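You operate a simulated robot arm through the tools that you are given. There is no shell and no other tool.

You are at the controls of a simulated robot arm. One attempt, no reset.

## Task
Reconnect the battery, plus side first, so the strip lamp lights.
Fine: each clamp down on its post and its knob tight; close the red cover before the minus clamp goes on.

Only the result counts: the job must be done as asked and must still hold three seconds after the hand-in. Knocking over, shifting, dropping, spilling or breaking anything else fails it. Lids that push on must go on centred and level and be pressed home; caps that screw on are set level and turned clockwise until they are tight.

## Robot
A 7-joint arm with a two-finger parallel gripper, fixed in place. Base frame: the origin is at the foot of the arm, x ahead of it, y to its left, z up. Lengths are in mm, angles in degrees, forces in N, time in s.
With the tool pointing down near the work surface it reaches from about 200 to 740 mm from the base axis. Its first joint turns from -166.0 to 166.0 degrees. Payload 1.57 kg.
The tool frame sits at the grasp point between the pads (the TCP): z along the fingers, y along the line on which they close. The tips reach 30 mm beyond it. The gripper opens to 110 mm. The fingers are 24 mm wide and 12 mm thick; the gripper's body (48 by 112 mm) begins 78 mm behind the TCP.
Orientation is that of the tool frame in the base frame, as [roll, pitch, yaw] about the fixed x, y, z axes, in that order (R = Rz(yaw) Ry(pitch) Rx(roll)). With the fingers straight down and closing along the base's y, the tool's x points along the base's -x, its y along +y and its z along -z.

## Interface
- The arm moves only by the tool servo_tool. Its argument "targets" is a list of rows, each an object (a shift or turn left out is 0, a gripper value left out holds the last) with "angular": the turn, a rotation vector about the tool's x, y, z in units of 120 degrees (1.0 is 120 degrees), a list of three; "delta_pos": the shift along the tool's x, y, z in units of 500 mm (1.0 is 500 mm), a list of three; "fingers": the gripper command, from -1 (fully open) to 1 (shut), values between in proportion. In form: [{"angular": [wx, wy, wz], "delta_pos": [tx, ty, tz], "fingers": fingers}, ...]. A call has 1 to 20 rows; each row is the pose to reach, as a shift and turn from the pose commanded when the call began, along the tool's axes at that moment. A call with a number of a shift or a turn outside -1 to 1 is refused whole. Each row takes 0.2 s and may step no farther than 50 mm and 8.6 degrees from the row before; otherwise, or with a gripper value out of range, the whole call is refused. A pose out of reach is approached as far as the arm can. The call stops where the force on the tool passes 40 N (or 10 N more than at its start, if that is more) or the arm is blocked; 0.2 s more then pass. The fingers move at their own pace (about 45 mm/s each) and stop on an object; they squeeze with about 40 N. The grip force told is the motor's: it shows also when the fingers shut on nothing. Time passes only in rows, and 0.2 s behind the last, so rows that repeat a pose let the fingers close. It gives the time, the measured TCP pose, the force on the tool (base axes), the opening and the grip force at its end, in the units of the frame above (readings bear some noise), with the torque about the TCP (base axes, N m) and any sound that the robot's microphone picked up.
- Cameras (640 x 400 px; columns grow to the right, rows downward): "scene" is fixed at [399.7, 498.6, 1493.8]; the picture's right is [-0.40, 0.92, 0.00], its down [0.89, 0.39, -0.26] and it looks along [-0.24, -0.10, -0.97] (base axes); focal length 314 px, centre (320, 200). "wrist" rides on the gripper at [70, 16, -141] in the tool frame; the picture's right is [-0.23, 0.97, 0.00], its down [-0.86, -0.20, -0.48] and it looks along [-0.47, -0.11, 0.88] (tool axes); focal length 222 px, centre (320, 200).
- snapshot(camera): a new picture of that camera. No time passes.
- raise_lower(by): slides the trunk up (or, below 0, down) by that many mm; the arm rides with it, the base frame stays. It gives what a move gives, with no picture.
- point_at(camera, pixels): for up to 12 pixels [column, row] of the newest picture of that camera ("zoom" is the newest enlarged one), the place [x, y, z] in the base frame of the surface seen there, good to about 2 mm. No time passes.
- close_up(camera, box): a new picture of the part [left, top, right, bottom] of that camera's present view, enlarged. No time passes.
- close_job(): hands the job in; it is judged then, once.

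Open the gripper and draw the arm clear of the work before you hand the job in, unless the task says otherwise.

The tools are called as a command line: name --argument value ..., lists and objects as JSON in quotes. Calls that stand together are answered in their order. servo_tool: Moves the arm, as the interface text tells. Its arguments: {"type":"object","properties":{"targets":{"type":"array"}},"required":["targets"]} The other tools are called the same way: raise_lower (by) slides the trunk up or down; snapshot (camera) takes a picture; point_at (camera, pixels) gives the place of the surface under pixels of a picture; close_up (camera, box) takes an enlarged picture of a part of a camera's view; close_job () hands the job in.

At the start:

```text
clock: 0.0
ee_pos: [127.9, 464.1, 1093.8]
orientation: [-179.9, -0.1, 180.0]
contact_force: [0.7, 0.3, 0.2]
wrist_torque: [-0.02, 0.0, 0.01]
width: 110.0
finger_force: 0.1
trunk travel left (down, up): [-500.0, 90.0]
```

scene: 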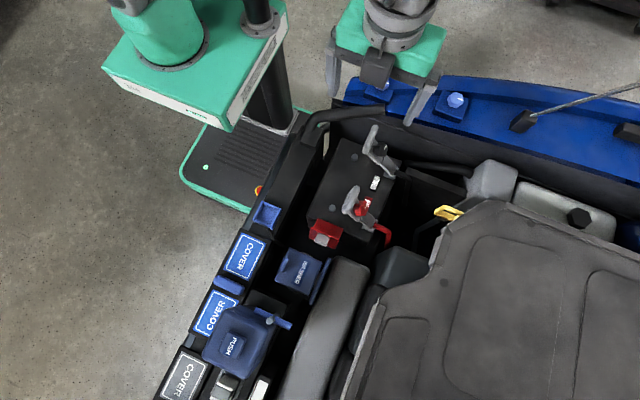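
wrist: 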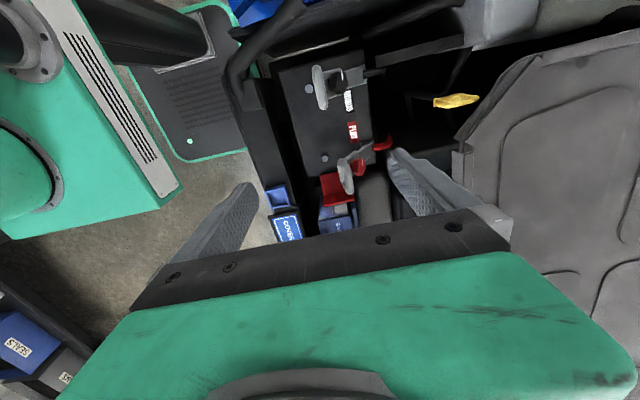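

The pictures show a battery around scene (350,190) with clamps near it. I take close-ups from both cameras to identify the parts.

close_up --camera "scene" --box '[280, 90, 480, 270]'

close_up --camera "wrist" --box '[240, 40, 440, 230]'

```text
2.22 times, centred on (380, 180) of scene
```

zoom: 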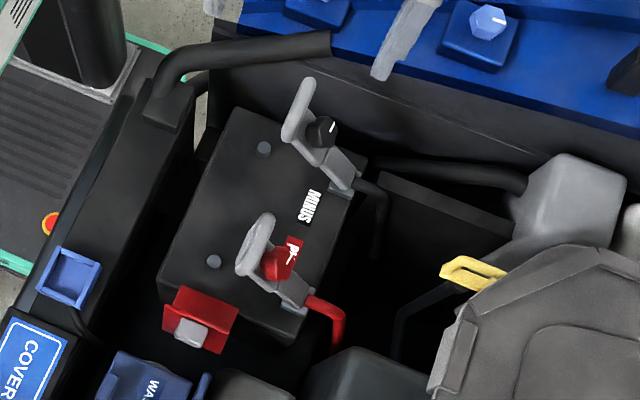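

```text
2.11 times, centred on (340, 135) of wrist
```

zoom: 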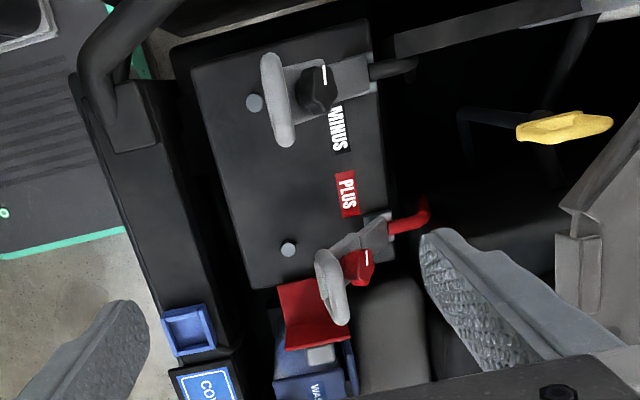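

The wrist zoom shows two tilted-up clamp levers (minus knob at (318,88), plus knob at (358,268)), posts at (254,102) and (289,249), and the open red cover at (315,315). I query 3D positions.

point_at --camera "zoom" --pixels '[[254, 102], [289, 249], [270, 60], [288, 135], [318, 88], [360, 70], [322, 260], [340, 315], [358, 268], [378, 228], [300, 300], [320, 355]]'

close_up --camera "scene" --box '[140, 180, 400, 400]'

close_up --camera "scene" --box '[400, 60, 640, 270]'

```text
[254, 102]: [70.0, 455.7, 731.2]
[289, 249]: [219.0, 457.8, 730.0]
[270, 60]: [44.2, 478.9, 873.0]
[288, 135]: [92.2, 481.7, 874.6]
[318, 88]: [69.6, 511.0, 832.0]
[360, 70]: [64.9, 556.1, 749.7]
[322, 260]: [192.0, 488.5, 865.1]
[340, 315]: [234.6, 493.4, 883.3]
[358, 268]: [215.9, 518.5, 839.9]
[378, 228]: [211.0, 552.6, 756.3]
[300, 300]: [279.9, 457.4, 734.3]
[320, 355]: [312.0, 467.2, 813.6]
```

```text
1.82 times, centred on (270, 290) of scene
```

zoom: 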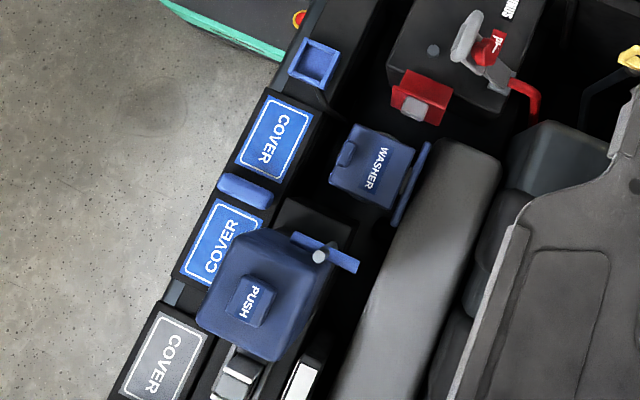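

```text
1.90 times, centred on (520, 165) of scene
```

zoom: 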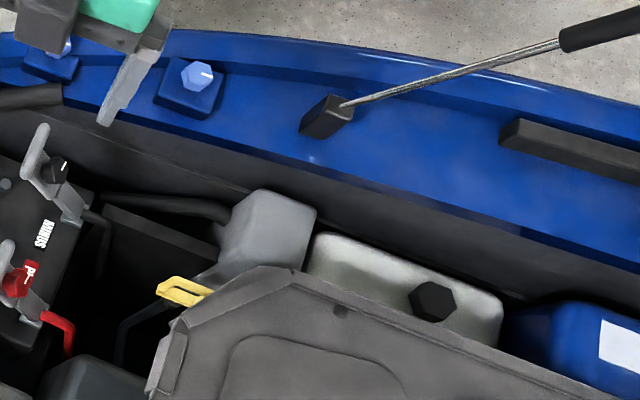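

Next I map the surroundings (the trunk carriage, vehicle edges, blue fender, cover parts) with depth queries on the scene picture.

snapshot --camera "scene"

point_at --camera "scene" --pixels '[[195, 60], [215, 100], [270, 60], [165, 30], [260, 195], [330, 115], [300, 150], [265, 215], [245, 255], [298, 270], [430, 70], [400, 30]]'

point_at --camera "scene" --pixels '[[455, 100], [375, 90], [490, 180], [580, 200], [240, 340], [400, 260], [450, 210], [500, 230], [410, 165], [335, 290], [320, 240], [395, 190]]'

```text
taken
```

scene: 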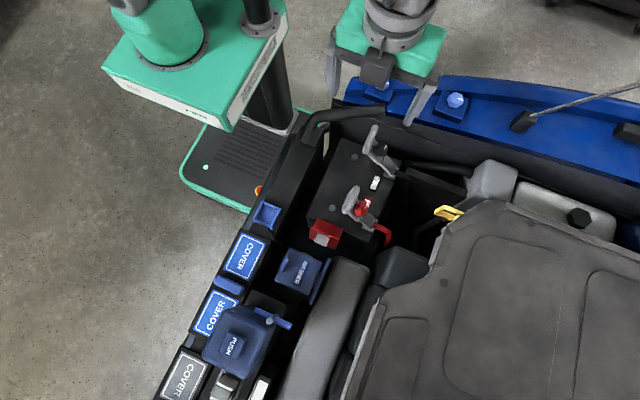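

```text
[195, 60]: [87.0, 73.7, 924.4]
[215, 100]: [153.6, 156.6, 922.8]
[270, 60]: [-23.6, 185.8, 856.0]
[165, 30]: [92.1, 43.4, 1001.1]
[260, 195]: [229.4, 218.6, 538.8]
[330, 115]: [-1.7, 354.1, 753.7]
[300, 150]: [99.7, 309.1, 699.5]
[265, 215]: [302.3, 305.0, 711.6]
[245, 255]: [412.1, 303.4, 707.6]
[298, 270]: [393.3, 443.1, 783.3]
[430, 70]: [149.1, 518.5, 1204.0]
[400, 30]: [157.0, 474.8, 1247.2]
```

```text
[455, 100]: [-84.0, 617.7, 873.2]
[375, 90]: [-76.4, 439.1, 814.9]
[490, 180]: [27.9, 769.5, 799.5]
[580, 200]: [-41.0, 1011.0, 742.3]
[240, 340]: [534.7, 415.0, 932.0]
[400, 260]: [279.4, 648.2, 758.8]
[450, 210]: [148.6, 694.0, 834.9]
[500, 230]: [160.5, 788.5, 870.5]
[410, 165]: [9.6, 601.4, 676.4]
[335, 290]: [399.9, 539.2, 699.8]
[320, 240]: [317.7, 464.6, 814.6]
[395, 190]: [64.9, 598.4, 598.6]
```

The surroundings are mapped; now I take tighter zooms on the plus clamp and cover to understand their shapes.

close_up --camera "wrist" --box '[300, 110, 400, 230]'

close_up --camera "scene" --box '[295, 170, 405, 255]'

```text
3.33 times, centred on (350, 170) of wrist
```

zoom: 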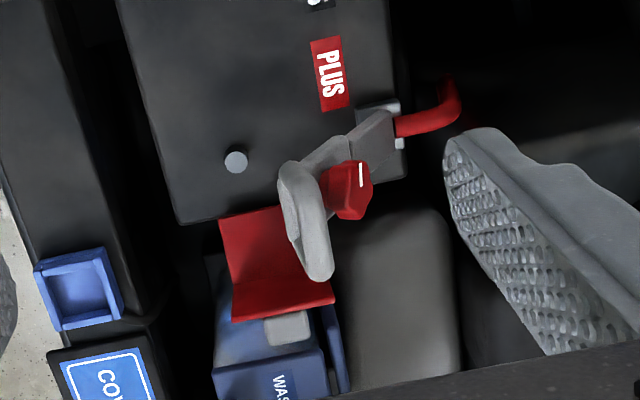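

```text
4.71 times, centred on (350, 212) of scene
```

zoom: 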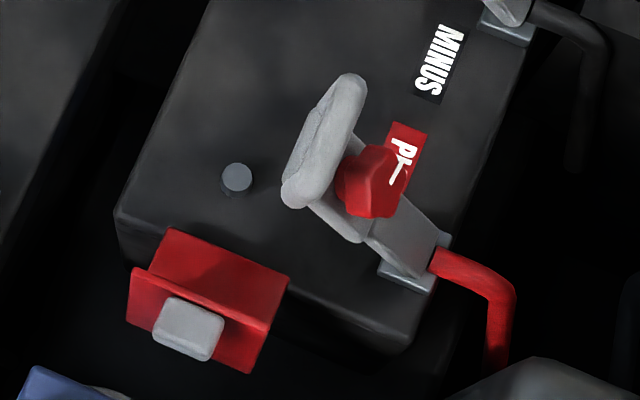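

I query points on the red cover, tab, handle, and knob in this scene zoom.

point_at --camera "zoom" --pixels '[[175, 235], [285, 280], [150, 270], [260, 325], [135, 280], [250, 365], [165, 305], [215, 325], [155, 335], [200, 355], [210, 270], [240, 345]]'

point_at --camera "zoom" --pixels '[[237, 178], [235, 192], [348, 82], [335, 120], [300, 190], [375, 170], [370, 200], [350, 190], [335, 215], [395, 250], [420, 270], [405, 285]]'

```text
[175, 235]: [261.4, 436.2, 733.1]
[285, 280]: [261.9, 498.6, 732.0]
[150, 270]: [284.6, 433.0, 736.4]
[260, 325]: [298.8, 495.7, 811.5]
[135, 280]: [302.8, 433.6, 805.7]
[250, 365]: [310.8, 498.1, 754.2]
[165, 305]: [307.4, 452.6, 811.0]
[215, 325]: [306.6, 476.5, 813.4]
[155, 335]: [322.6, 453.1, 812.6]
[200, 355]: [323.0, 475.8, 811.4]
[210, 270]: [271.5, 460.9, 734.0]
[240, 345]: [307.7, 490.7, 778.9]
```

```text
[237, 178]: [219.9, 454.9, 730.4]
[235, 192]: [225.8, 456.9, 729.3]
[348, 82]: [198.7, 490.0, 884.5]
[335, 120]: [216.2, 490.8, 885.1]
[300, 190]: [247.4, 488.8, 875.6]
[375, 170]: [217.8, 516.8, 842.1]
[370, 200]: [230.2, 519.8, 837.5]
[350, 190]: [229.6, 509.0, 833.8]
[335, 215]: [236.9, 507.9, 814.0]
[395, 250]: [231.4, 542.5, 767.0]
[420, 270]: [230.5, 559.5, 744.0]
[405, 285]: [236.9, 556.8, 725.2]
```

The geometry is now clear. The plus lever hinges near (221,557,738) with its handle at (221,490,880). The red cover hinges along y at about x=261, z=731 and is standing open. I lower the trunk 150 mm for better reach; the fingertips then stay about 30 mm above the handles.

raise_lower --by -150

```text
clock: 1.8
ee_pos: [126.8, 464.5, 943.5]
orientation: [-180.0, -0.1, 180.0]
contact_force: [-1.1, -0.3, 0.0]
wrist_torque: [-0.02, 0.0, 0.01]
width: 109.7
finger_force: 0.2
trunk travel left (down, up): [-350.0, 240.0]
```

The trunk is down and the TCP is at z=943. I look with both cameras from here.

snapshot --camera "wrist"

snapshot --camera "scene"

```text
taken
```

wrist: 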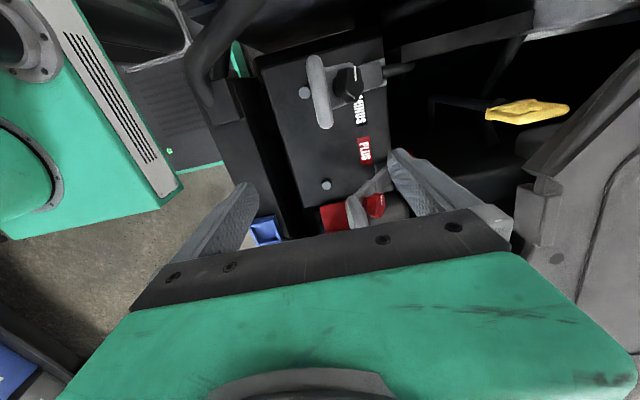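

```text
taken
```

scene: 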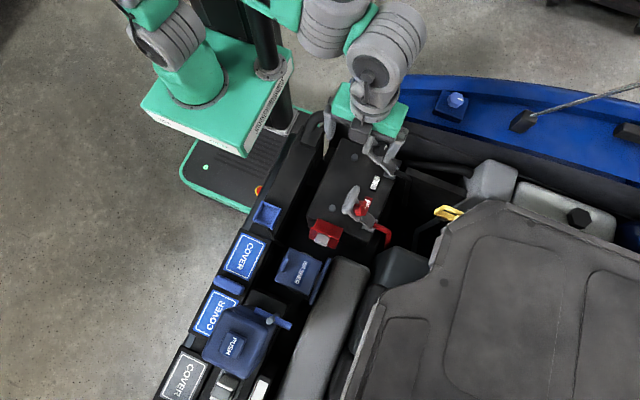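

I zoom into the wrist view for the levers' exact geometry.

close_up --camera "wrist" --box '[285, 30, 415, 110]'

close_up --camera "wrist" --box '[300, 130, 420, 235]'

```text
4.92 times, centred on (350, 70) of wrist
```

zoom: 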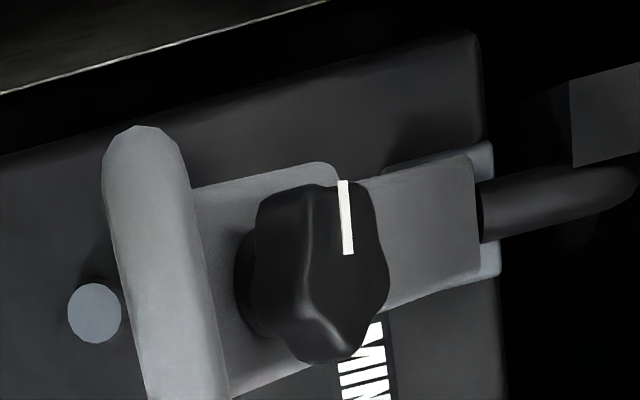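

```text
3.81 times, centred on (360, 182) of wrist
```

zoom: 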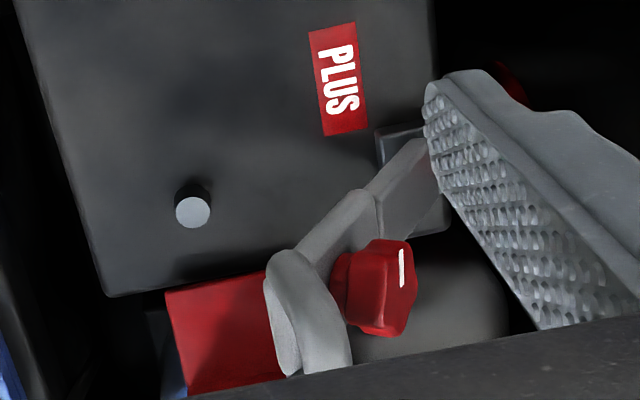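

I query handle, knob and battery-top points in this plus zoom.

point_at --camera "zoom" --pixels '[[193, 212], [280, 262], [280, 360], [330, 350], [320, 290], [350, 215], [390, 205], [400, 250], [370, 255], [385, 300], [375, 325], [250, 200]]'

point_at --camera "wrist" --pixels '[[320, 80], [305, 92], [326, 185], [308, 62], [325, 120], [320, 70], [345, 85], [353, 85], [340, 70], [375, 70], [383, 45], [300, 170]]'

```text
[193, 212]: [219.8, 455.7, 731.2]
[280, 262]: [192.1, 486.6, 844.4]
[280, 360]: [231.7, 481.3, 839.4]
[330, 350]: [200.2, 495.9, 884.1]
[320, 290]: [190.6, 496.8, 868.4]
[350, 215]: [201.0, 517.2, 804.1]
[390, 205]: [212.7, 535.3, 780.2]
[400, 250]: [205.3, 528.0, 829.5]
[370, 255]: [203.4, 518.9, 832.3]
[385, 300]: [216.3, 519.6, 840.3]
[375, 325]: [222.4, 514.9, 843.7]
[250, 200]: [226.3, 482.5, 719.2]
```

```text
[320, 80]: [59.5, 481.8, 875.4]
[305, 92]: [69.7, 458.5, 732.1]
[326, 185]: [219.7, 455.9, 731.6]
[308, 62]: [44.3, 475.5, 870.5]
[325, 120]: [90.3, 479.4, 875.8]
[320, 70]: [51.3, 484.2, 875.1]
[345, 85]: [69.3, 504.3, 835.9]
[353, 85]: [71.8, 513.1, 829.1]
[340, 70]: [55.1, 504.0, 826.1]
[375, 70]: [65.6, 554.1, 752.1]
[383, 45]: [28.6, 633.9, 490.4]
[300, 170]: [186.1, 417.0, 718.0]
```

Handle bar is at about (220,490,885) and the knob top at z≈843. I close the fingers and move over to the +y side of the handle at (220,520), staying at z=943 where the tips clear everything.

servo_tool --targets '[{"delta_pos": [-0.04, 0.02, 0], "fingers": 1}, {"delta_pos": [-0.08, 0.045, 0], "fingers": 1}, {"delta_pos": [-0.12, 0.07, 0], "fingers": 1}, {"delta_pos": [-0.16, 0.095, 0], "fingers": 1}, {"delta_pos": [-0.1864, 0.111, 0], "fingers": 1}, {"delta_pos": [-0.1864, 0.111, 0], "fingers": 1}, {"delta_pos": [-0.1864, 0.111, 0], "fingers": 1}, {"delta_pos": [-0.1864, 0.111, 0], "fingers": 1}]'

```text
clock: 3.5
ee_pos: [220.1, 520.9, 942.6]
orientation: [179.9, -0.1, 180.0]
contact_force: [-0.3, 0.1, 0.3]
wrist_torque: [0.01, 0.01, 0.0]
width: 0.0
finger_force: 20.8
trunk travel left (down, up): [-350.0, 240.0]
```

The fingers are shut at (220,521,943). I check the placement visually.

close_up --camera "scene" --box '[280, 60, 480, 270]'

snapshot --camera "wrist"

```text
1.90 times, centred on (380, 165) of scene
```

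zoom: 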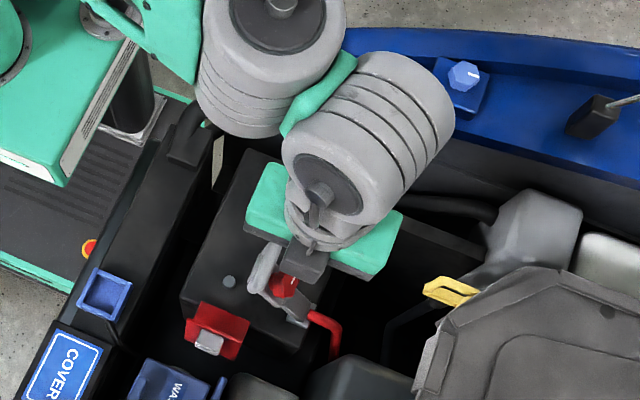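

```text
taken
```

wrist: 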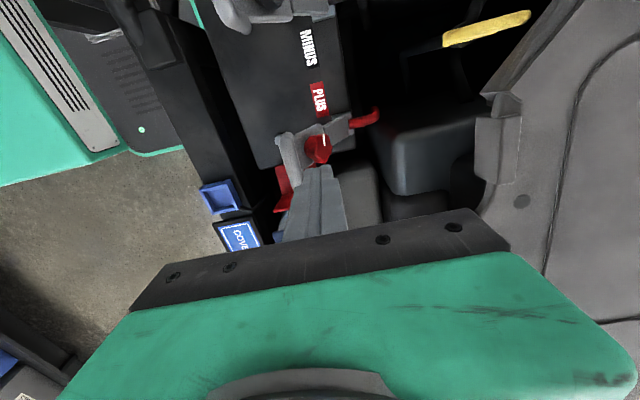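

The fingers are above and just behind the plus handle. I descend 54 mm so the tips sit at z≈858 between handle and knob.

servo_tool --targets '[{"delta_pos": [0, 0, 0.03], "fingers": 1}, {"delta_pos": [0, 0, 0.06], "fingers": 1}, {"delta_pos": [0, 0, 0.085], "fingers": 1}, {"delta_pos": [0, 0, 0.108], "fingers": 1}]'

```text
clock: 4.5
ee_pos: [221.0, 519.9, 890.1]
orientation: [-180.0, 0.0, -180.0]
contact_force: [-0.4, -0.9, -0.3]
wrist_torque: [0.03, 0.0, 0.0]
width: 0.0
finger_force: 21.3
trunk travel left (down, up): [-350.0, 240.0]
```

There is no contact yet, with the tips at z≈859. I push the handle over along its arc in -y and down, halfway first.

servo_tool --targets '[{"delta_pos": [0, -0.01, 0.001], "fingers": 1}, {"delta_pos": [0, -0.02, 0.002], "fingers": 1}, {"delta_pos": [0, -0.03, 0.006], "fingers": 1}, {"delta_pos": [0, -0.04, 0.01], "fingers": 1}, {"delta_pos": [0, -0.05, 0.014], "fingers": 1}, {"delta_pos": [0, -0.06, 0.018], "fingers": 1}, {"delta_pos": [0, -0.0705, 0.025], "fingers": 1}, {"delta_pos": [0, -0.081, 0.032], "fingers": 1}, {"delta_pos": [0, -0.0915, 0.0386], "fingers": 1}, {"delta_pos": [0, -0.102, 0.0452], "fingers": 1}]'

close_up --camera "scene" --box '[280, 60, 480, 270]'

snapshot --camera "wrist"

```text
clock: 6.8
ee_pos: [220.3, 468.6, 866.1]
orientation: [-180.0, 0.0, -180.0]
contact_force: [-0.5, 4.2, -4.3]
wrist_torque: [0.12, 0.06, 0.01]
width: 0.0
finger_force: 21.5
trunk travel left (down, up): [-350.0, 240.0]
```

```text
1.90 times, centred on (380, 165) of scene
```

zoom: 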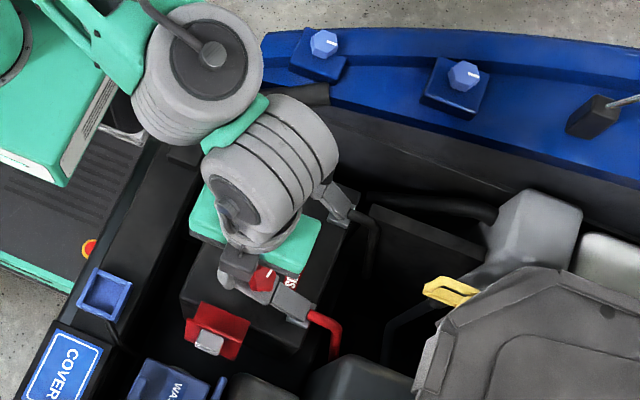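

```text
taken
```

wrist: 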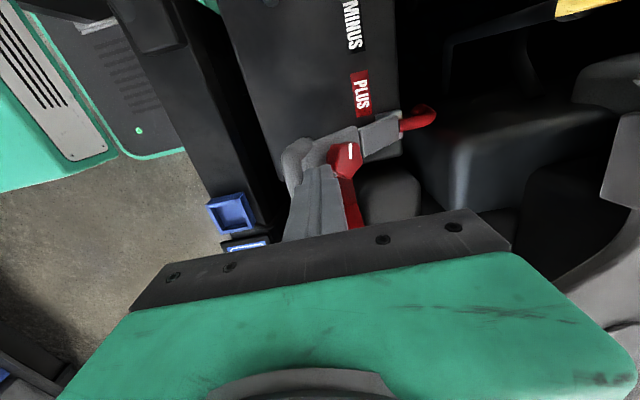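

The lever follows with only about 6 N. I continue the arc down to near the end.

servo_tool --targets '[{"delta_pos": [0, -0.0094, 0.008], "fingers": 1}, {"delta_pos": [0, -0.0188, 0.016], "fingers": 1}, {"delta_pos": [0, -0.0281, 0.0241], "fingers": 1}, {"delta_pos": [0, -0.0374, 0.0322], "fingers": 1}, {"delta_pos": [0, -0.045, 0.0415], "fingers": 1}, {"delta_pos": [0, -0.0526, 0.0508], "fingers": 1}, {"delta_pos": [0, -0.0602, 0.06], "fingers": 1}, {"delta_pos": [0, -0.0676, 0.0692], "fingers": 1}, {"delta_pos": [0, -0.0734, 0.0793], "fingers": 1}, {"delta_pos": [0, -0.0792, 0.0894], "fingers": 1}, {"delta_pos": [0, -0.0849, 0.0995], "fingers": 1}, {"delta_pos": [0, -0.0906, 0.1096], "fingers": 1}]'

snapshot --camera "wrist"

close_up --camera "scene" --box '[280, 60, 480, 270]'

```text
clock: 8.8
ee_pos: [220.0, 438.3, 826.1]
orientation: [179.4, 0.2, -179.7]
contact_force: [-3.1, 18.9, -8.6]
wrist_torque: [0.48, 0.12, 0.1]
width: 0.0
finger_force: 21.1
trunk travel left (down, up): [-350.0, 240.0]
stopped in row 10: the force on the tool passed its limit at 40 N (the readings are from after the stop); the commanded pose is now the measured one
```

```text
taken
```

wrist: 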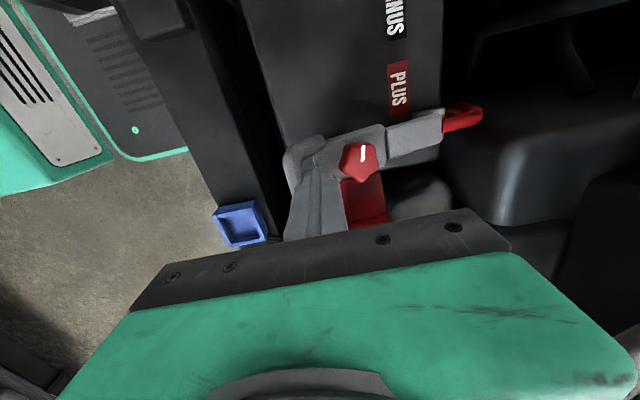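

```text
1.90 times, centred on (380, 165) of scene
```

zoom: 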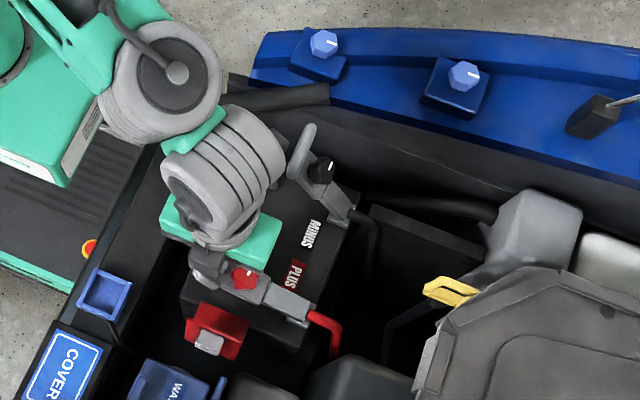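

It stopped with a mainly +y reaction (19 N), so my finger is pressing on the handle's inner side. I query points on the lever to find its current angle.

point_at --camera "wrist" --pixels '[[295, 155], [310, 145], [290, 175], [330, 145], [360, 150], [350, 175], [375, 165], [400, 130], [430, 125], [420, 140], [360, 190], [365, 215]]'

close_up --camera "wrist" --box '[260, 90, 500, 240]'

```text
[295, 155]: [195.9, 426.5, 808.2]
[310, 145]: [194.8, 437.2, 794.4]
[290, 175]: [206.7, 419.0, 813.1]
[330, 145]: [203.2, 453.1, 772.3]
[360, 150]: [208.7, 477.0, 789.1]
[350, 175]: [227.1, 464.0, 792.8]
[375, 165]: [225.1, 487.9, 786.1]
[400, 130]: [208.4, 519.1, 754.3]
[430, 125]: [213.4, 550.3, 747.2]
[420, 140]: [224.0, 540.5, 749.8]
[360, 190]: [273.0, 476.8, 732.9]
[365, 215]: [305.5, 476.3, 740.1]
```

```text
2.67 times, centred on (380, 165) of wrist
```

zoom: 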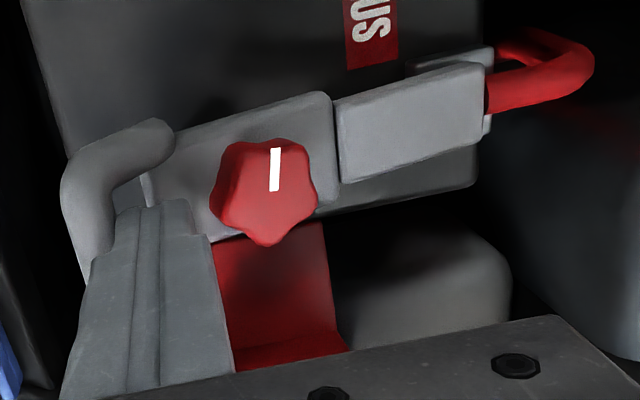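

The lever is about 15° from flat. The finger is in the gap behind the handle, so I back off, lift above the handle (top z≈813) and then shift to y≈413 to press down on it.

servo_tool --targets '[{"delta_pos": [0, 0.008, 0], "fingers": 1}, {"delta_pos": [0, 0.01, -0.02], "fingers": 1}, {"delta_pos": [0, 0.01, -0.045], "fingers": 1}, {"delta_pos": [0, 0.01, -0.072], "fingers": 1}, {"delta_pos": [0, -0.01, -0.072], "fingers": 1}, {"delta_pos": [0, -0.03, -0.072], "fingers": 1}, {"delta_pos": [0, -0.05, -0.072], "fingers": 1}]'

close_up --camera "wrist" --box '[240, 70, 480, 240]'

```text
clock: 9.5
ee_pos: [220.9, 445.1, 840.6]
orientation: [179.2, 0.2, -179.6]
contact_force: [0.7, 17.8, -12.6]
wrist_torque: [0.48, 0.01, 0.06]
width: 0.1
finger_force: 20.9
trunk travel left (down, up): [-350.0, 240.0]
stopped in row 3: the force on the tool passed its limit at 47 N (the readings are from after the stop); the commanded pose is now the measured one
```

```text
2.35 times, centred on (360, 155) of wrist
```

zoom: 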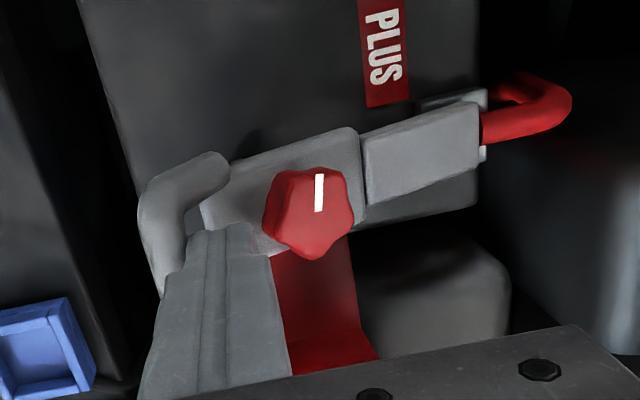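

Lifting dragged the lever up a little: the handle overhangs my finger. I check the geometry again to find the clear direction.

point_at --camera "zoom" --pixels '[[160, 185], [185, 165], [220, 160], [225, 180], [175, 215], [160, 260], [205, 205], [240, 190], [290, 180], [330, 215], [310, 240], [400, 150]]'

point_at --camera "zoom" --pixels '[[450, 130], [470, 115], [215, 250], [245, 240], [195, 240], [265, 225], [145, 210], [150, 240], [340, 180], [320, 160], [275, 250], [185, 280]]'

close_up --camera "scene" --box '[320, 140, 400, 220]'

```text
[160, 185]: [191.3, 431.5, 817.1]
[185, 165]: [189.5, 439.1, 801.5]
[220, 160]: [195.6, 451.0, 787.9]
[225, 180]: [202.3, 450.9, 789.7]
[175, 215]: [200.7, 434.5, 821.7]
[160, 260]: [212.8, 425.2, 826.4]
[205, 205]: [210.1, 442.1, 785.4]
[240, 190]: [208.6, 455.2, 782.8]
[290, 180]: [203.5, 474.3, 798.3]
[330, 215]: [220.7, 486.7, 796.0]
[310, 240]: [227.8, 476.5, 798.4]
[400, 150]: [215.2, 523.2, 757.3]
```

```text
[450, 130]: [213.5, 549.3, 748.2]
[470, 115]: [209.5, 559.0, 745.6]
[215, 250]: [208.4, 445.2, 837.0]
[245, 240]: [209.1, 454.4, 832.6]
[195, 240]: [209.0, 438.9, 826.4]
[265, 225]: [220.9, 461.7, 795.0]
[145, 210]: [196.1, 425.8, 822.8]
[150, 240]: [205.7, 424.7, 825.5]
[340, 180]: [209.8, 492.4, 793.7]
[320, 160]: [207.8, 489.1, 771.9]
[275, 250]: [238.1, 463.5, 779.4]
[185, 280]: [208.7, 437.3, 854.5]
```

```text
5.00 times, centred on (360, 180) of scene
```

zoom: 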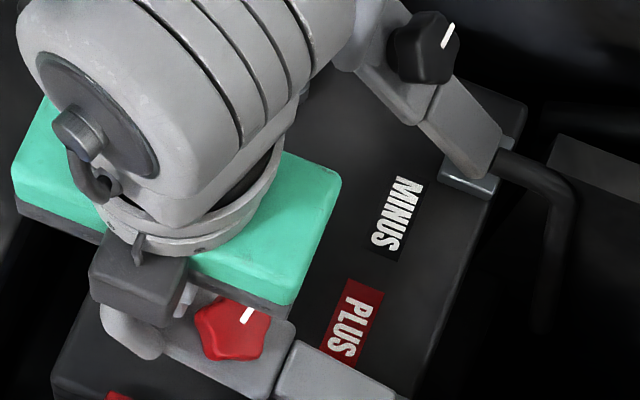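

The handle is a U-shaped bail and my finger corner is hooked under its crossbar (reaction +y, -z). I back off 15 mm in +y (tip z=810, above the knob top at ~800), then lift and move over the crossbar.

servo_tool --targets '[{"delta_pos": [0, 0.01, 0], "fingers": 1}, {"delta_pos": [0, 0.02, 0], "fingers": 1}, {"delta_pos": [0, 0.03, 0], "fingers": 1}, {"delta_pos": [0, 0.032, -0.02], "fingers": 1}, {"delta_pos": [0, 0.032, -0.04], "fingers": 1}, {"delta_pos": [0, 0.032, -0.065], "fingers": 1}]'

close_up --camera "wrist" --box '[240, 70, 480, 240]'

```text
clock: 10.9
ee_pos: [219.9, 457.9, 875.0]
orientation: [179.1, 0.2, -179.8]
contact_force: [0.8, 0.0, 0.3]
wrist_torque: [-0.02, -0.03, 0.0]
width: 0.3
finger_force: 21.2
trunk travel left (down, up): [-350.0, 240.0]
```

```text
2.35 times, centred on (360, 155) of wrist
```

zoom: 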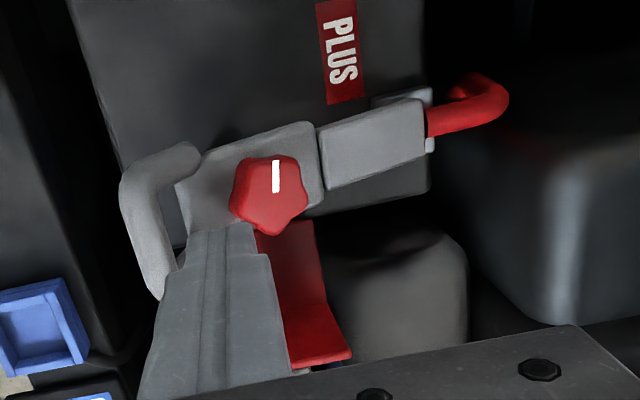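

Released and free. I query the crossbar position to place the press.

point_at --camera "zoom" --pixels '[[125, 190], [135, 220], [150, 270], [160, 240], [170, 160], [150, 180], [190, 150], [270, 165], [290, 190], [340, 150], [400, 120], [165, 200]]'

```text
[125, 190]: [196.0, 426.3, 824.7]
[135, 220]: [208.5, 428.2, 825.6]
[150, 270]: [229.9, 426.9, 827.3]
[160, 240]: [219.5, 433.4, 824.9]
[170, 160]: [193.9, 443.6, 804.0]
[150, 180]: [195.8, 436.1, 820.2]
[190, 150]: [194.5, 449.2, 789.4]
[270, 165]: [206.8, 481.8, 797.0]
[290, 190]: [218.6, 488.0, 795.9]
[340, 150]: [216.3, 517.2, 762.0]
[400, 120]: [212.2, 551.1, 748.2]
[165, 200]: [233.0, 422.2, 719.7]
```

The crossbar top is at about (y 429, z 827). I move to y≈421 above it and press down in ~8 mm steps.

servo_tool --targets '[{"delta_pos": [0, -0.035, 0], "fingers": 1}, {"delta_pos": [0, -0.072, 0], "fingers": 1}, {"delta_pos": [0, -0.072, 0.02], "fingers": 1}, {"delta_pos": [0, -0.072, 0.035], "fingers": 1}, {"delta_pos": [0, -0.072, 0.05], "fingers": 1}, {"delta_pos": [0, -0.074, 0.065], "fingers": 1}, {"delta_pos": [0, -0.076, 0.08], "fingers": 1}, {"delta_pos": [0, -0.078, 0.095], "fingers": 1}, {"delta_pos": [0, -0.08, 0.108], "fingers": 1}, {"delta_pos": [0, -0.082, 0.12], "fingers": 1}, {"delta_pos": [0, -0.083, 0.13], "fingers": 1}, {"delta_pos": [0, -0.084, 0.138], "fingers": 1}]'

close_up --camera "wrist" --box '[240, 70, 480, 240]'

```text
clock: 13.5
ee_pos: [220.5, 416.9, 806.5]
orientation: [179.0, 0.3, -179.7]
contact_force: [-2.5, -1.5, 10.5]
wrist_torque: [-0.12, 0.19, -0.03]
width: 0.2
finger_force: 21.3
trunk travel left (down, up): [-350.0, 240.0]
```

```text
2.35 times, centred on (360, 155) of wrist
```

zoom: 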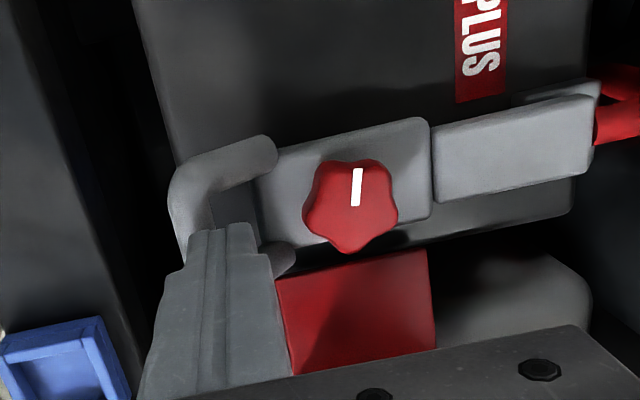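

Force is 10.5 N with tips at z≈776. I check the lever's remaining tilt.

point_at --camera "zoom" --pixels '[[185, 190], [230, 155], [275, 165], [330, 180], [345, 235], [385, 200], [410, 150], [420, 190], [450, 170], [560, 140], [580, 110], [260, 180]]'

```text
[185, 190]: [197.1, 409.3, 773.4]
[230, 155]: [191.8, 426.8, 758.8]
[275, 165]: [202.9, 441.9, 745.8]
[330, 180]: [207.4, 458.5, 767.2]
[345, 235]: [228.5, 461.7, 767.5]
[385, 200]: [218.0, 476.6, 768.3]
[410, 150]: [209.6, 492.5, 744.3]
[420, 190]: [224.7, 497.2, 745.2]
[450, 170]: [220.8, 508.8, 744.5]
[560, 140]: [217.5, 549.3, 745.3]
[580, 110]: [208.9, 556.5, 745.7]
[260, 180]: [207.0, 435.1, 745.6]
```

The lever plate is now level (z≈745 everywhere). I press a few mm further to make sure it is seated on the post.

servo_tool --targets '[{"delta_pos": [0, 0, 0.004], "fingers": 1}, {"delta_pos": [0, 0, 0.008], "fingers": 1}, {"delta_pos": [0, 0, 0.012], "fingers": 1}, {"delta_pos": [0, 0, 0.016], "fingers": 1}, {"delta_pos": [0, 0, 0.02], "fingers": 1}]'

```text
clock: 14.2
ee_pos: [221.0, 416.5, 807.1]
orientation: [178.6, 0.3, -179.9]
contact_force: [-5.6, -12.2, 20.6]
wrist_torque: [-0.53, 0.4, 0.07]
width: 0.0
finger_force: 20.8
trunk travel left (down, up): [-350.0, 240.0]
stopped in row 3: the force on the tool passed its limit at 43 N (the readings are from after the stop); the commanded pose is now the measured one
```

The clamp is firmly seated (over 40 N with no movement). I lift off straight up and level the tool, then check that the lever stays down.

servo_tool --targets '[{"delta_pos": [0, 0, -0.02], "fingers": 1}, {"delta_pos": [0, 0, -0.06], "fingers": 1}, {"delta_pos": [0, 0, -0.11], "fingers": 1}, {"delta_pos": [0, 0, -0.16], "fingers": 1, "angular": [0.012, 0, 0]}, {"delta_pos": [0, 0, -0.18], "fingers": 0.2, "angular": [0.012, 0, 0]}, {"delta_pos": [0, 0, -0.18], "fingers": 0.2, "angular": [0.012, 0, 0]}]'

snapshot --camera "wrist"

close_up --camera "scene" --box '[280, 60, 480, 270]'

```text
clock: 15.6
ee_pos: [220.4, 415.9, 894.4]
orientation: [-179.8, 0.3, -179.8]
contact_force: [-0.6, -0.5, -0.3]
wrist_torque: [-0.01, 0.0, 0.03]
width: 44.2
finger_force: 0.0
trunk travel left (down, up): [-350.0, 240.0]
```

```text
taken
```

wrist: 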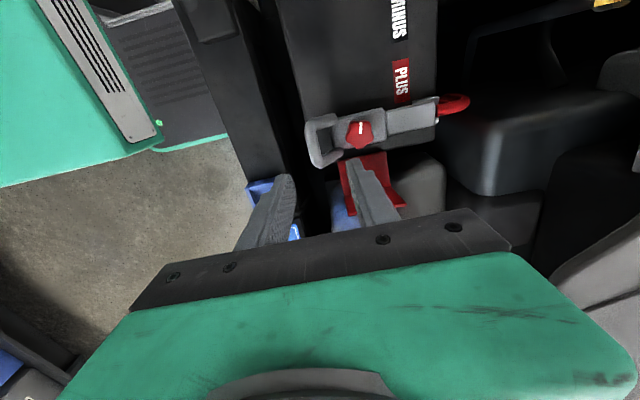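

```text
1.90 times, centred on (380, 165) of scene
```

zoom: 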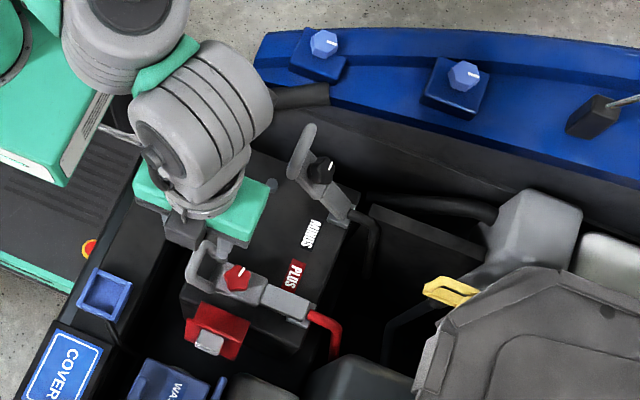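

The lever stays down. I zoom on the plus knob at wrist (360,133) to locate its centre and its pointer.

close_up --camera "wrist" --box '[300, 85, 450, 180]'

close_up --camera "scene" --box '[370, 190, 450, 240]'

```text
4.21 times, centred on (375, 132) of wrist
```

zoom: 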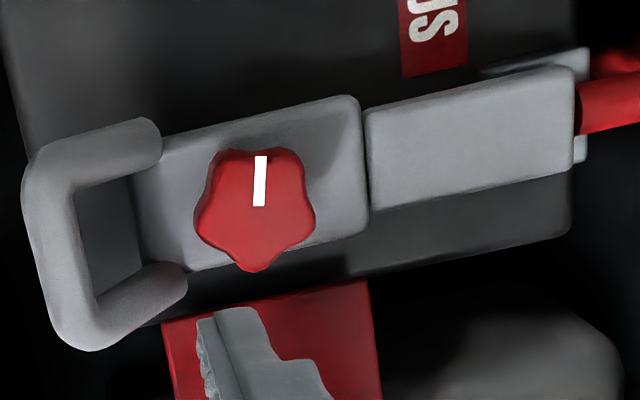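

```text
8.00 times, centred on (410, 215) of scene
```

zoom: 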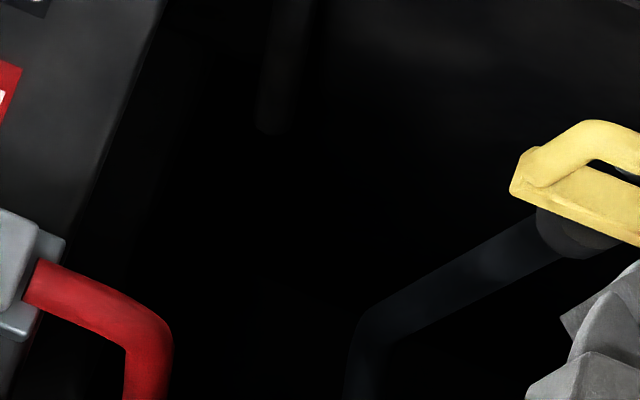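

I redo the wrist zoom so I can query the knob's outline points.

close_up --camera "wrist" --box '[300, 85, 450, 180]'

point_at --camera "zoom" --pixels '[[222, 160], [300, 160], [202, 215], [308, 215], [255, 262], [260, 160], [260, 205], [255, 230], [180, 220], [330, 180], [230, 158], [345, 110]]'

close_up --camera "scene" --box '[310, 180, 370, 230]'

```text
4.21 times, centred on (375, 132) of wrist
```

zoom: 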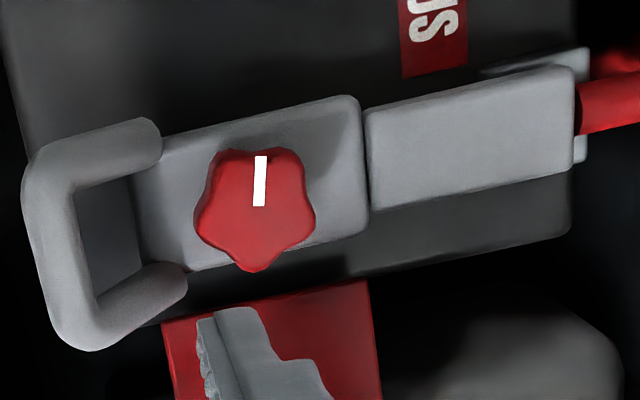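

```text
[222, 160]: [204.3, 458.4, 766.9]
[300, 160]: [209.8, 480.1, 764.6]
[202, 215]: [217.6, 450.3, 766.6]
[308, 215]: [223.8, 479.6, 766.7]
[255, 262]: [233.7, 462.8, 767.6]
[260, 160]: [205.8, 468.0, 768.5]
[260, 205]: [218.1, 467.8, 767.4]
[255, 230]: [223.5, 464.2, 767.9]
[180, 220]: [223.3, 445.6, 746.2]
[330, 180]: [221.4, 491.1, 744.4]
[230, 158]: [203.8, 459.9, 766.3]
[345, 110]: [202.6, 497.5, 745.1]
```

```text
8.00 times, centred on (340, 205) of scene
```

zoom: 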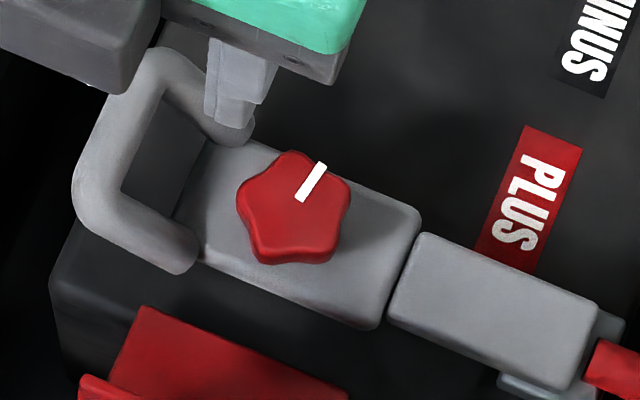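

The wrist outline gives a knob centre of about (219.5, 465). I cross-check with scene points.

point_at --camera "zoom" --pixels '[[242, 200], [345, 190], [290, 157], [262, 250], [330, 245], [295, 205], [318, 168], [300, 198], [216, 250], [385, 215], [360, 310], [215, 145]]'

```text
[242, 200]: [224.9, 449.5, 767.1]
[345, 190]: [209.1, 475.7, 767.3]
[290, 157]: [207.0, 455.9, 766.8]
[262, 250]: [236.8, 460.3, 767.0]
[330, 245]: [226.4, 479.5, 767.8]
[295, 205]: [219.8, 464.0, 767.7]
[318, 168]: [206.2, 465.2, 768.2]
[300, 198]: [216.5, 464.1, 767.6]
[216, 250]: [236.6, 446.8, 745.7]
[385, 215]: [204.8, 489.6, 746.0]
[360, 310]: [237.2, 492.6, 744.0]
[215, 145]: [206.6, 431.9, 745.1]
```

Knob centre ≈ (220.6, 464.3), top z=767.7, lobe radius ≈17. Before gripping I check the height of the bail legs near the knob so that the rotating fingers clear them.

close_up --camera "wrist" --box '[300, 85, 450, 180]'

point_at --camera "zoom" --pixels '[[155, 125], [150, 140], [130, 130], [110, 145], [85, 160], [180, 270], [180, 285], [160, 270], [140, 285], [120, 300], [50, 250], [165, 150]]'

```text
4.21 times, centred on (375, 132) of wrist
```

zoom: 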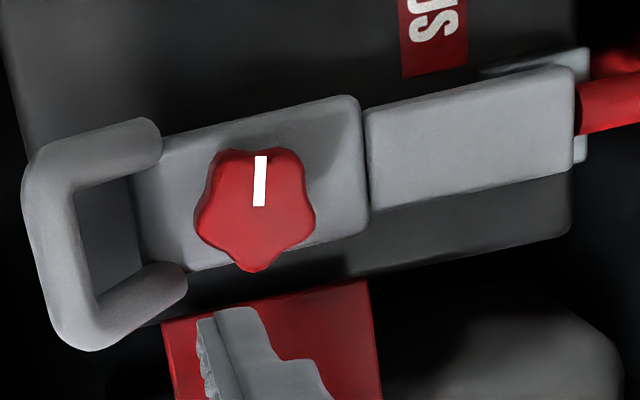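

```text
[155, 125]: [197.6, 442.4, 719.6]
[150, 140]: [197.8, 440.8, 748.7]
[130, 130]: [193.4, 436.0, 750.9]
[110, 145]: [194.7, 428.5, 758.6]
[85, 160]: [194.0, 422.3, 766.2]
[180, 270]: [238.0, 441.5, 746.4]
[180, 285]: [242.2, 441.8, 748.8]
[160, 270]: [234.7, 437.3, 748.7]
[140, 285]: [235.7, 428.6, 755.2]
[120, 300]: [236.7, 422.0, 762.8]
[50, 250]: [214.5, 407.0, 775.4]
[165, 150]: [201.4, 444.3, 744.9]
```

The legs are ≤752 high near the sweep circle, so I'll grip with tips at z≈756. I move over the knob at (220.6,464.3), rotate 15° CCW to match the lobes, and set the opening to ~43 mm.

servo_tool --targets '[{"delta_pos": [0, 0.035, 0], "angular": [0, 0, -0.05], "fingers": 0.22}, {"delta_pos": [0, 0.07, 0], "angular": [0, 0, -0.1], "fingers": 0.22}, {"delta_pos": [0, 0.0968, 0], "angular": [0, 0, -0.125], "fingers": 0.22}, {"delta_pos": [0, 0.0968, 0.06], "angular": [0, 0, -0.125], "fingers": 0.22}, {"delta_pos": [0, 0.0968, 0.12], "angular": [0, 0, -0.125], "fingers": 0.22}]'

snapshot --camera "wrist"

close_up --camera "scene" --box '[300, 140, 400, 240]'

```text
clock: 16.8
ee_pos: [221.4, 464.1, 835.9]
orientation: [-179.7, 0.3, -164.8]
contact_force: [0.6, 0.4, -0.2]
wrist_torque: [-0.01, -0.03, 0.04]
width: 42.9
finger_force: 0.0
trunk travel left (down, up): [-350.0, 240.0]
```

```text
taken
```

wrist: 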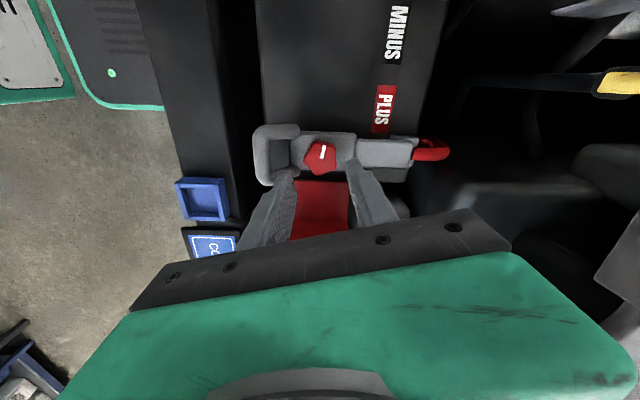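

```text
4.00 times, centred on (350, 190) of scene
```

zoom: 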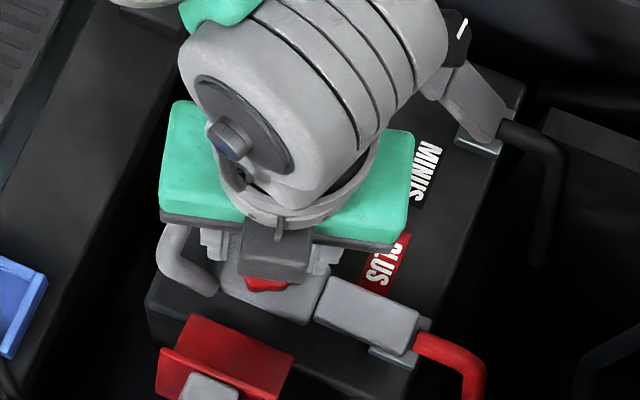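

The grip alignment looks right. I check the low dark block visible on the gripper's +x side at zoom (275,255) for clearance to the cover before descending.

point_at --camera "zoom" --pixels '[[275, 235], [275, 265], [245, 260], [305, 265], [265, 285], [200, 375], [235, 385], [175, 350]]'

```text
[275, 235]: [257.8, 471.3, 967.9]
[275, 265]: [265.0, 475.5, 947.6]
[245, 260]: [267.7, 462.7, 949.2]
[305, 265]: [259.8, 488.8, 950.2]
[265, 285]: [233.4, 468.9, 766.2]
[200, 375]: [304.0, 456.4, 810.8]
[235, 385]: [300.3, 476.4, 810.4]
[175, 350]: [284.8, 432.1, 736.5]
```

The block sits ≥105 mm above the TCP, so it clears the cover. I descend 50 mm to put the tips around the knob (tip z≈756).

servo_tool --targets '[{"delta_pos": [0, 0, 0.03], "fingers": 0.22}, {"delta_pos": [0, 0, 0.06], "fingers": 0.22}, {"delta_pos": [0, 0, 0.08], "fingers": 0.22}, {"delta_pos": [0, 0, 0.09], "fingers": 0.22}, {"delta_pos": [0, 0, 0.099], "fingers": 0.22}]'

close_up --camera "wrist" --box '[220, 80, 480, 240]'

```text
clock: 18.0
ee_pos: [221.5, 464.4, 784.5]
orientation: [-179.7, 0.4, -164.8]
contact_force: [1.1, 0.1, 1.8]
wrist_torque: [-0.07, -0.01, 0.0]
width: 42.8
finger_force: 0.0
trunk travel left (down, up): [-350.0, 240.0]
```

```text
2.46 times, centred on (350, 160) of wrist
```

zoom: 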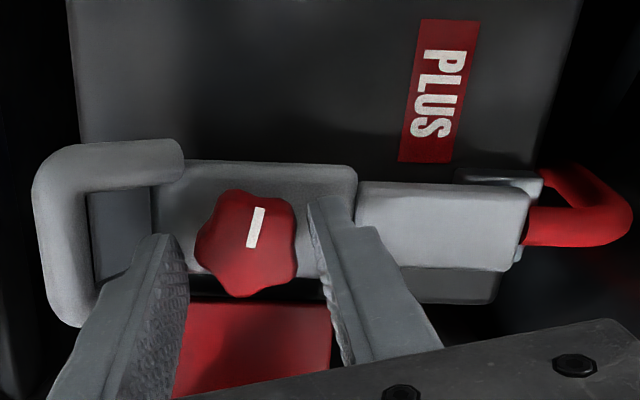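

The fingers straddle the knob. A 1.8 N reading suggests a light touch on a leg, so I raise 2 mm and close the fingers on the knob.

servo_tool --targets '[{"delta_pos": [0, 0, -0.004], "fingers": 0.22}, {"delta_pos": [0, 0, -0.004], "fingers": 1}, {"delta_pos": [0, 0, -0.004], "fingers": 1}, {"delta_pos": [0, 0, -0.004], "fingers": 1}, {"delta_pos": [0, 0, -0.004], "fingers": 1}]'

close_up --camera "wrist" --box '[220, 80, 480, 240]'

```text
clock: 19.2
ee_pos: [221.4, 465.2, 786.9]
orientation: [-179.7, 0.3, -164.7]
contact_force: [-2.8, 12.8, -3.1]
wrist_torque: [0.39, 0.04, -0.01]
width: 34.7
finger_force: 42.4
trunk travel left (down, up): [-350.0, 240.0]
```

```text
2.46 times, centred on (350, 160) of wrist
```

zoom: 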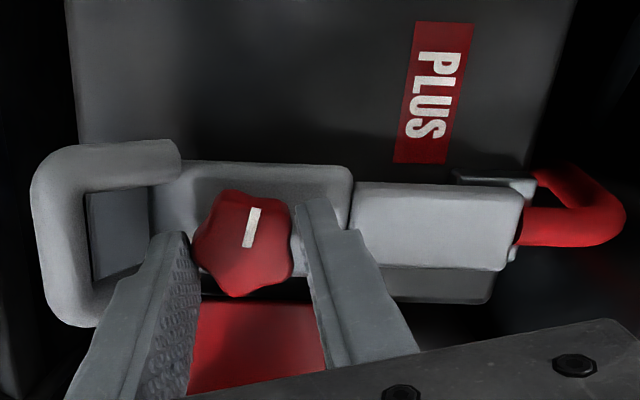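

The knob is gripped (width 34.7, 42 N). I ease 1 mm toward +y to relieve the side load and turn clockwise (tool +z) 60° while watching the torque.

servo_tool --targets '[{"delta_pos": [0, 0.002, 0], "angular": [0, 0, 0.03], "fingers": 1}, {"delta_pos": [0, 0.0024, 0], "angular": [0, 0, 0.08], "fingers": 1}, {"delta_pos": [0, 0.0024, 0], "angular": [0, 0, 0.13], "fingers": 1}, {"delta_pos": [0, 0.0024, 0], "angular": [0, 0, 0.18], "fingers": 1}, {"delta_pos": [0, 0.0024, 0], "angular": [0, 0, 0.23], "fingers": 1}, {"delta_pos": [0, 0.0024, 0], "angular": [0, 0, 0.28], "fingers": 1}, {"delta_pos": [0, 0.0024, 0], "angular": [0, 0, 0.33], "fingers": 1}, {"delta_pos": [0, 0.0024, 0], "angular": [0, 0, 0.38], "fingers": 1}, {"delta_pos": [0, 0.0024, 0], "angular": [0, 0, 0.43], "fingers": 1}, {"delta_pos": [0, 0.0024, 0], "angular": [0, 0, 0.48], "fingers": 1}]'

close_up --camera "wrist" --box '[220, 80, 480, 240]'

```text
clock: 21.4
ee_pos: [221.5, 464.8, 787.6]
orientation: [180.0, 0.6, 137.5]
contact_force: [-7.0, -7.3, 5.2]
wrist_torque: [-0.36, 0.34, -0.02]
width: 35.0
finger_force: 41.9
trunk travel left (down, up): [-350.0, 240.0]
```

```text
2.46 times, centred on (350, 160) of wrist
```

zoom: 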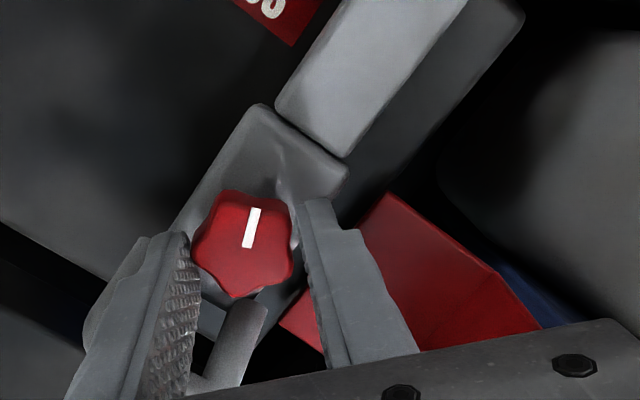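

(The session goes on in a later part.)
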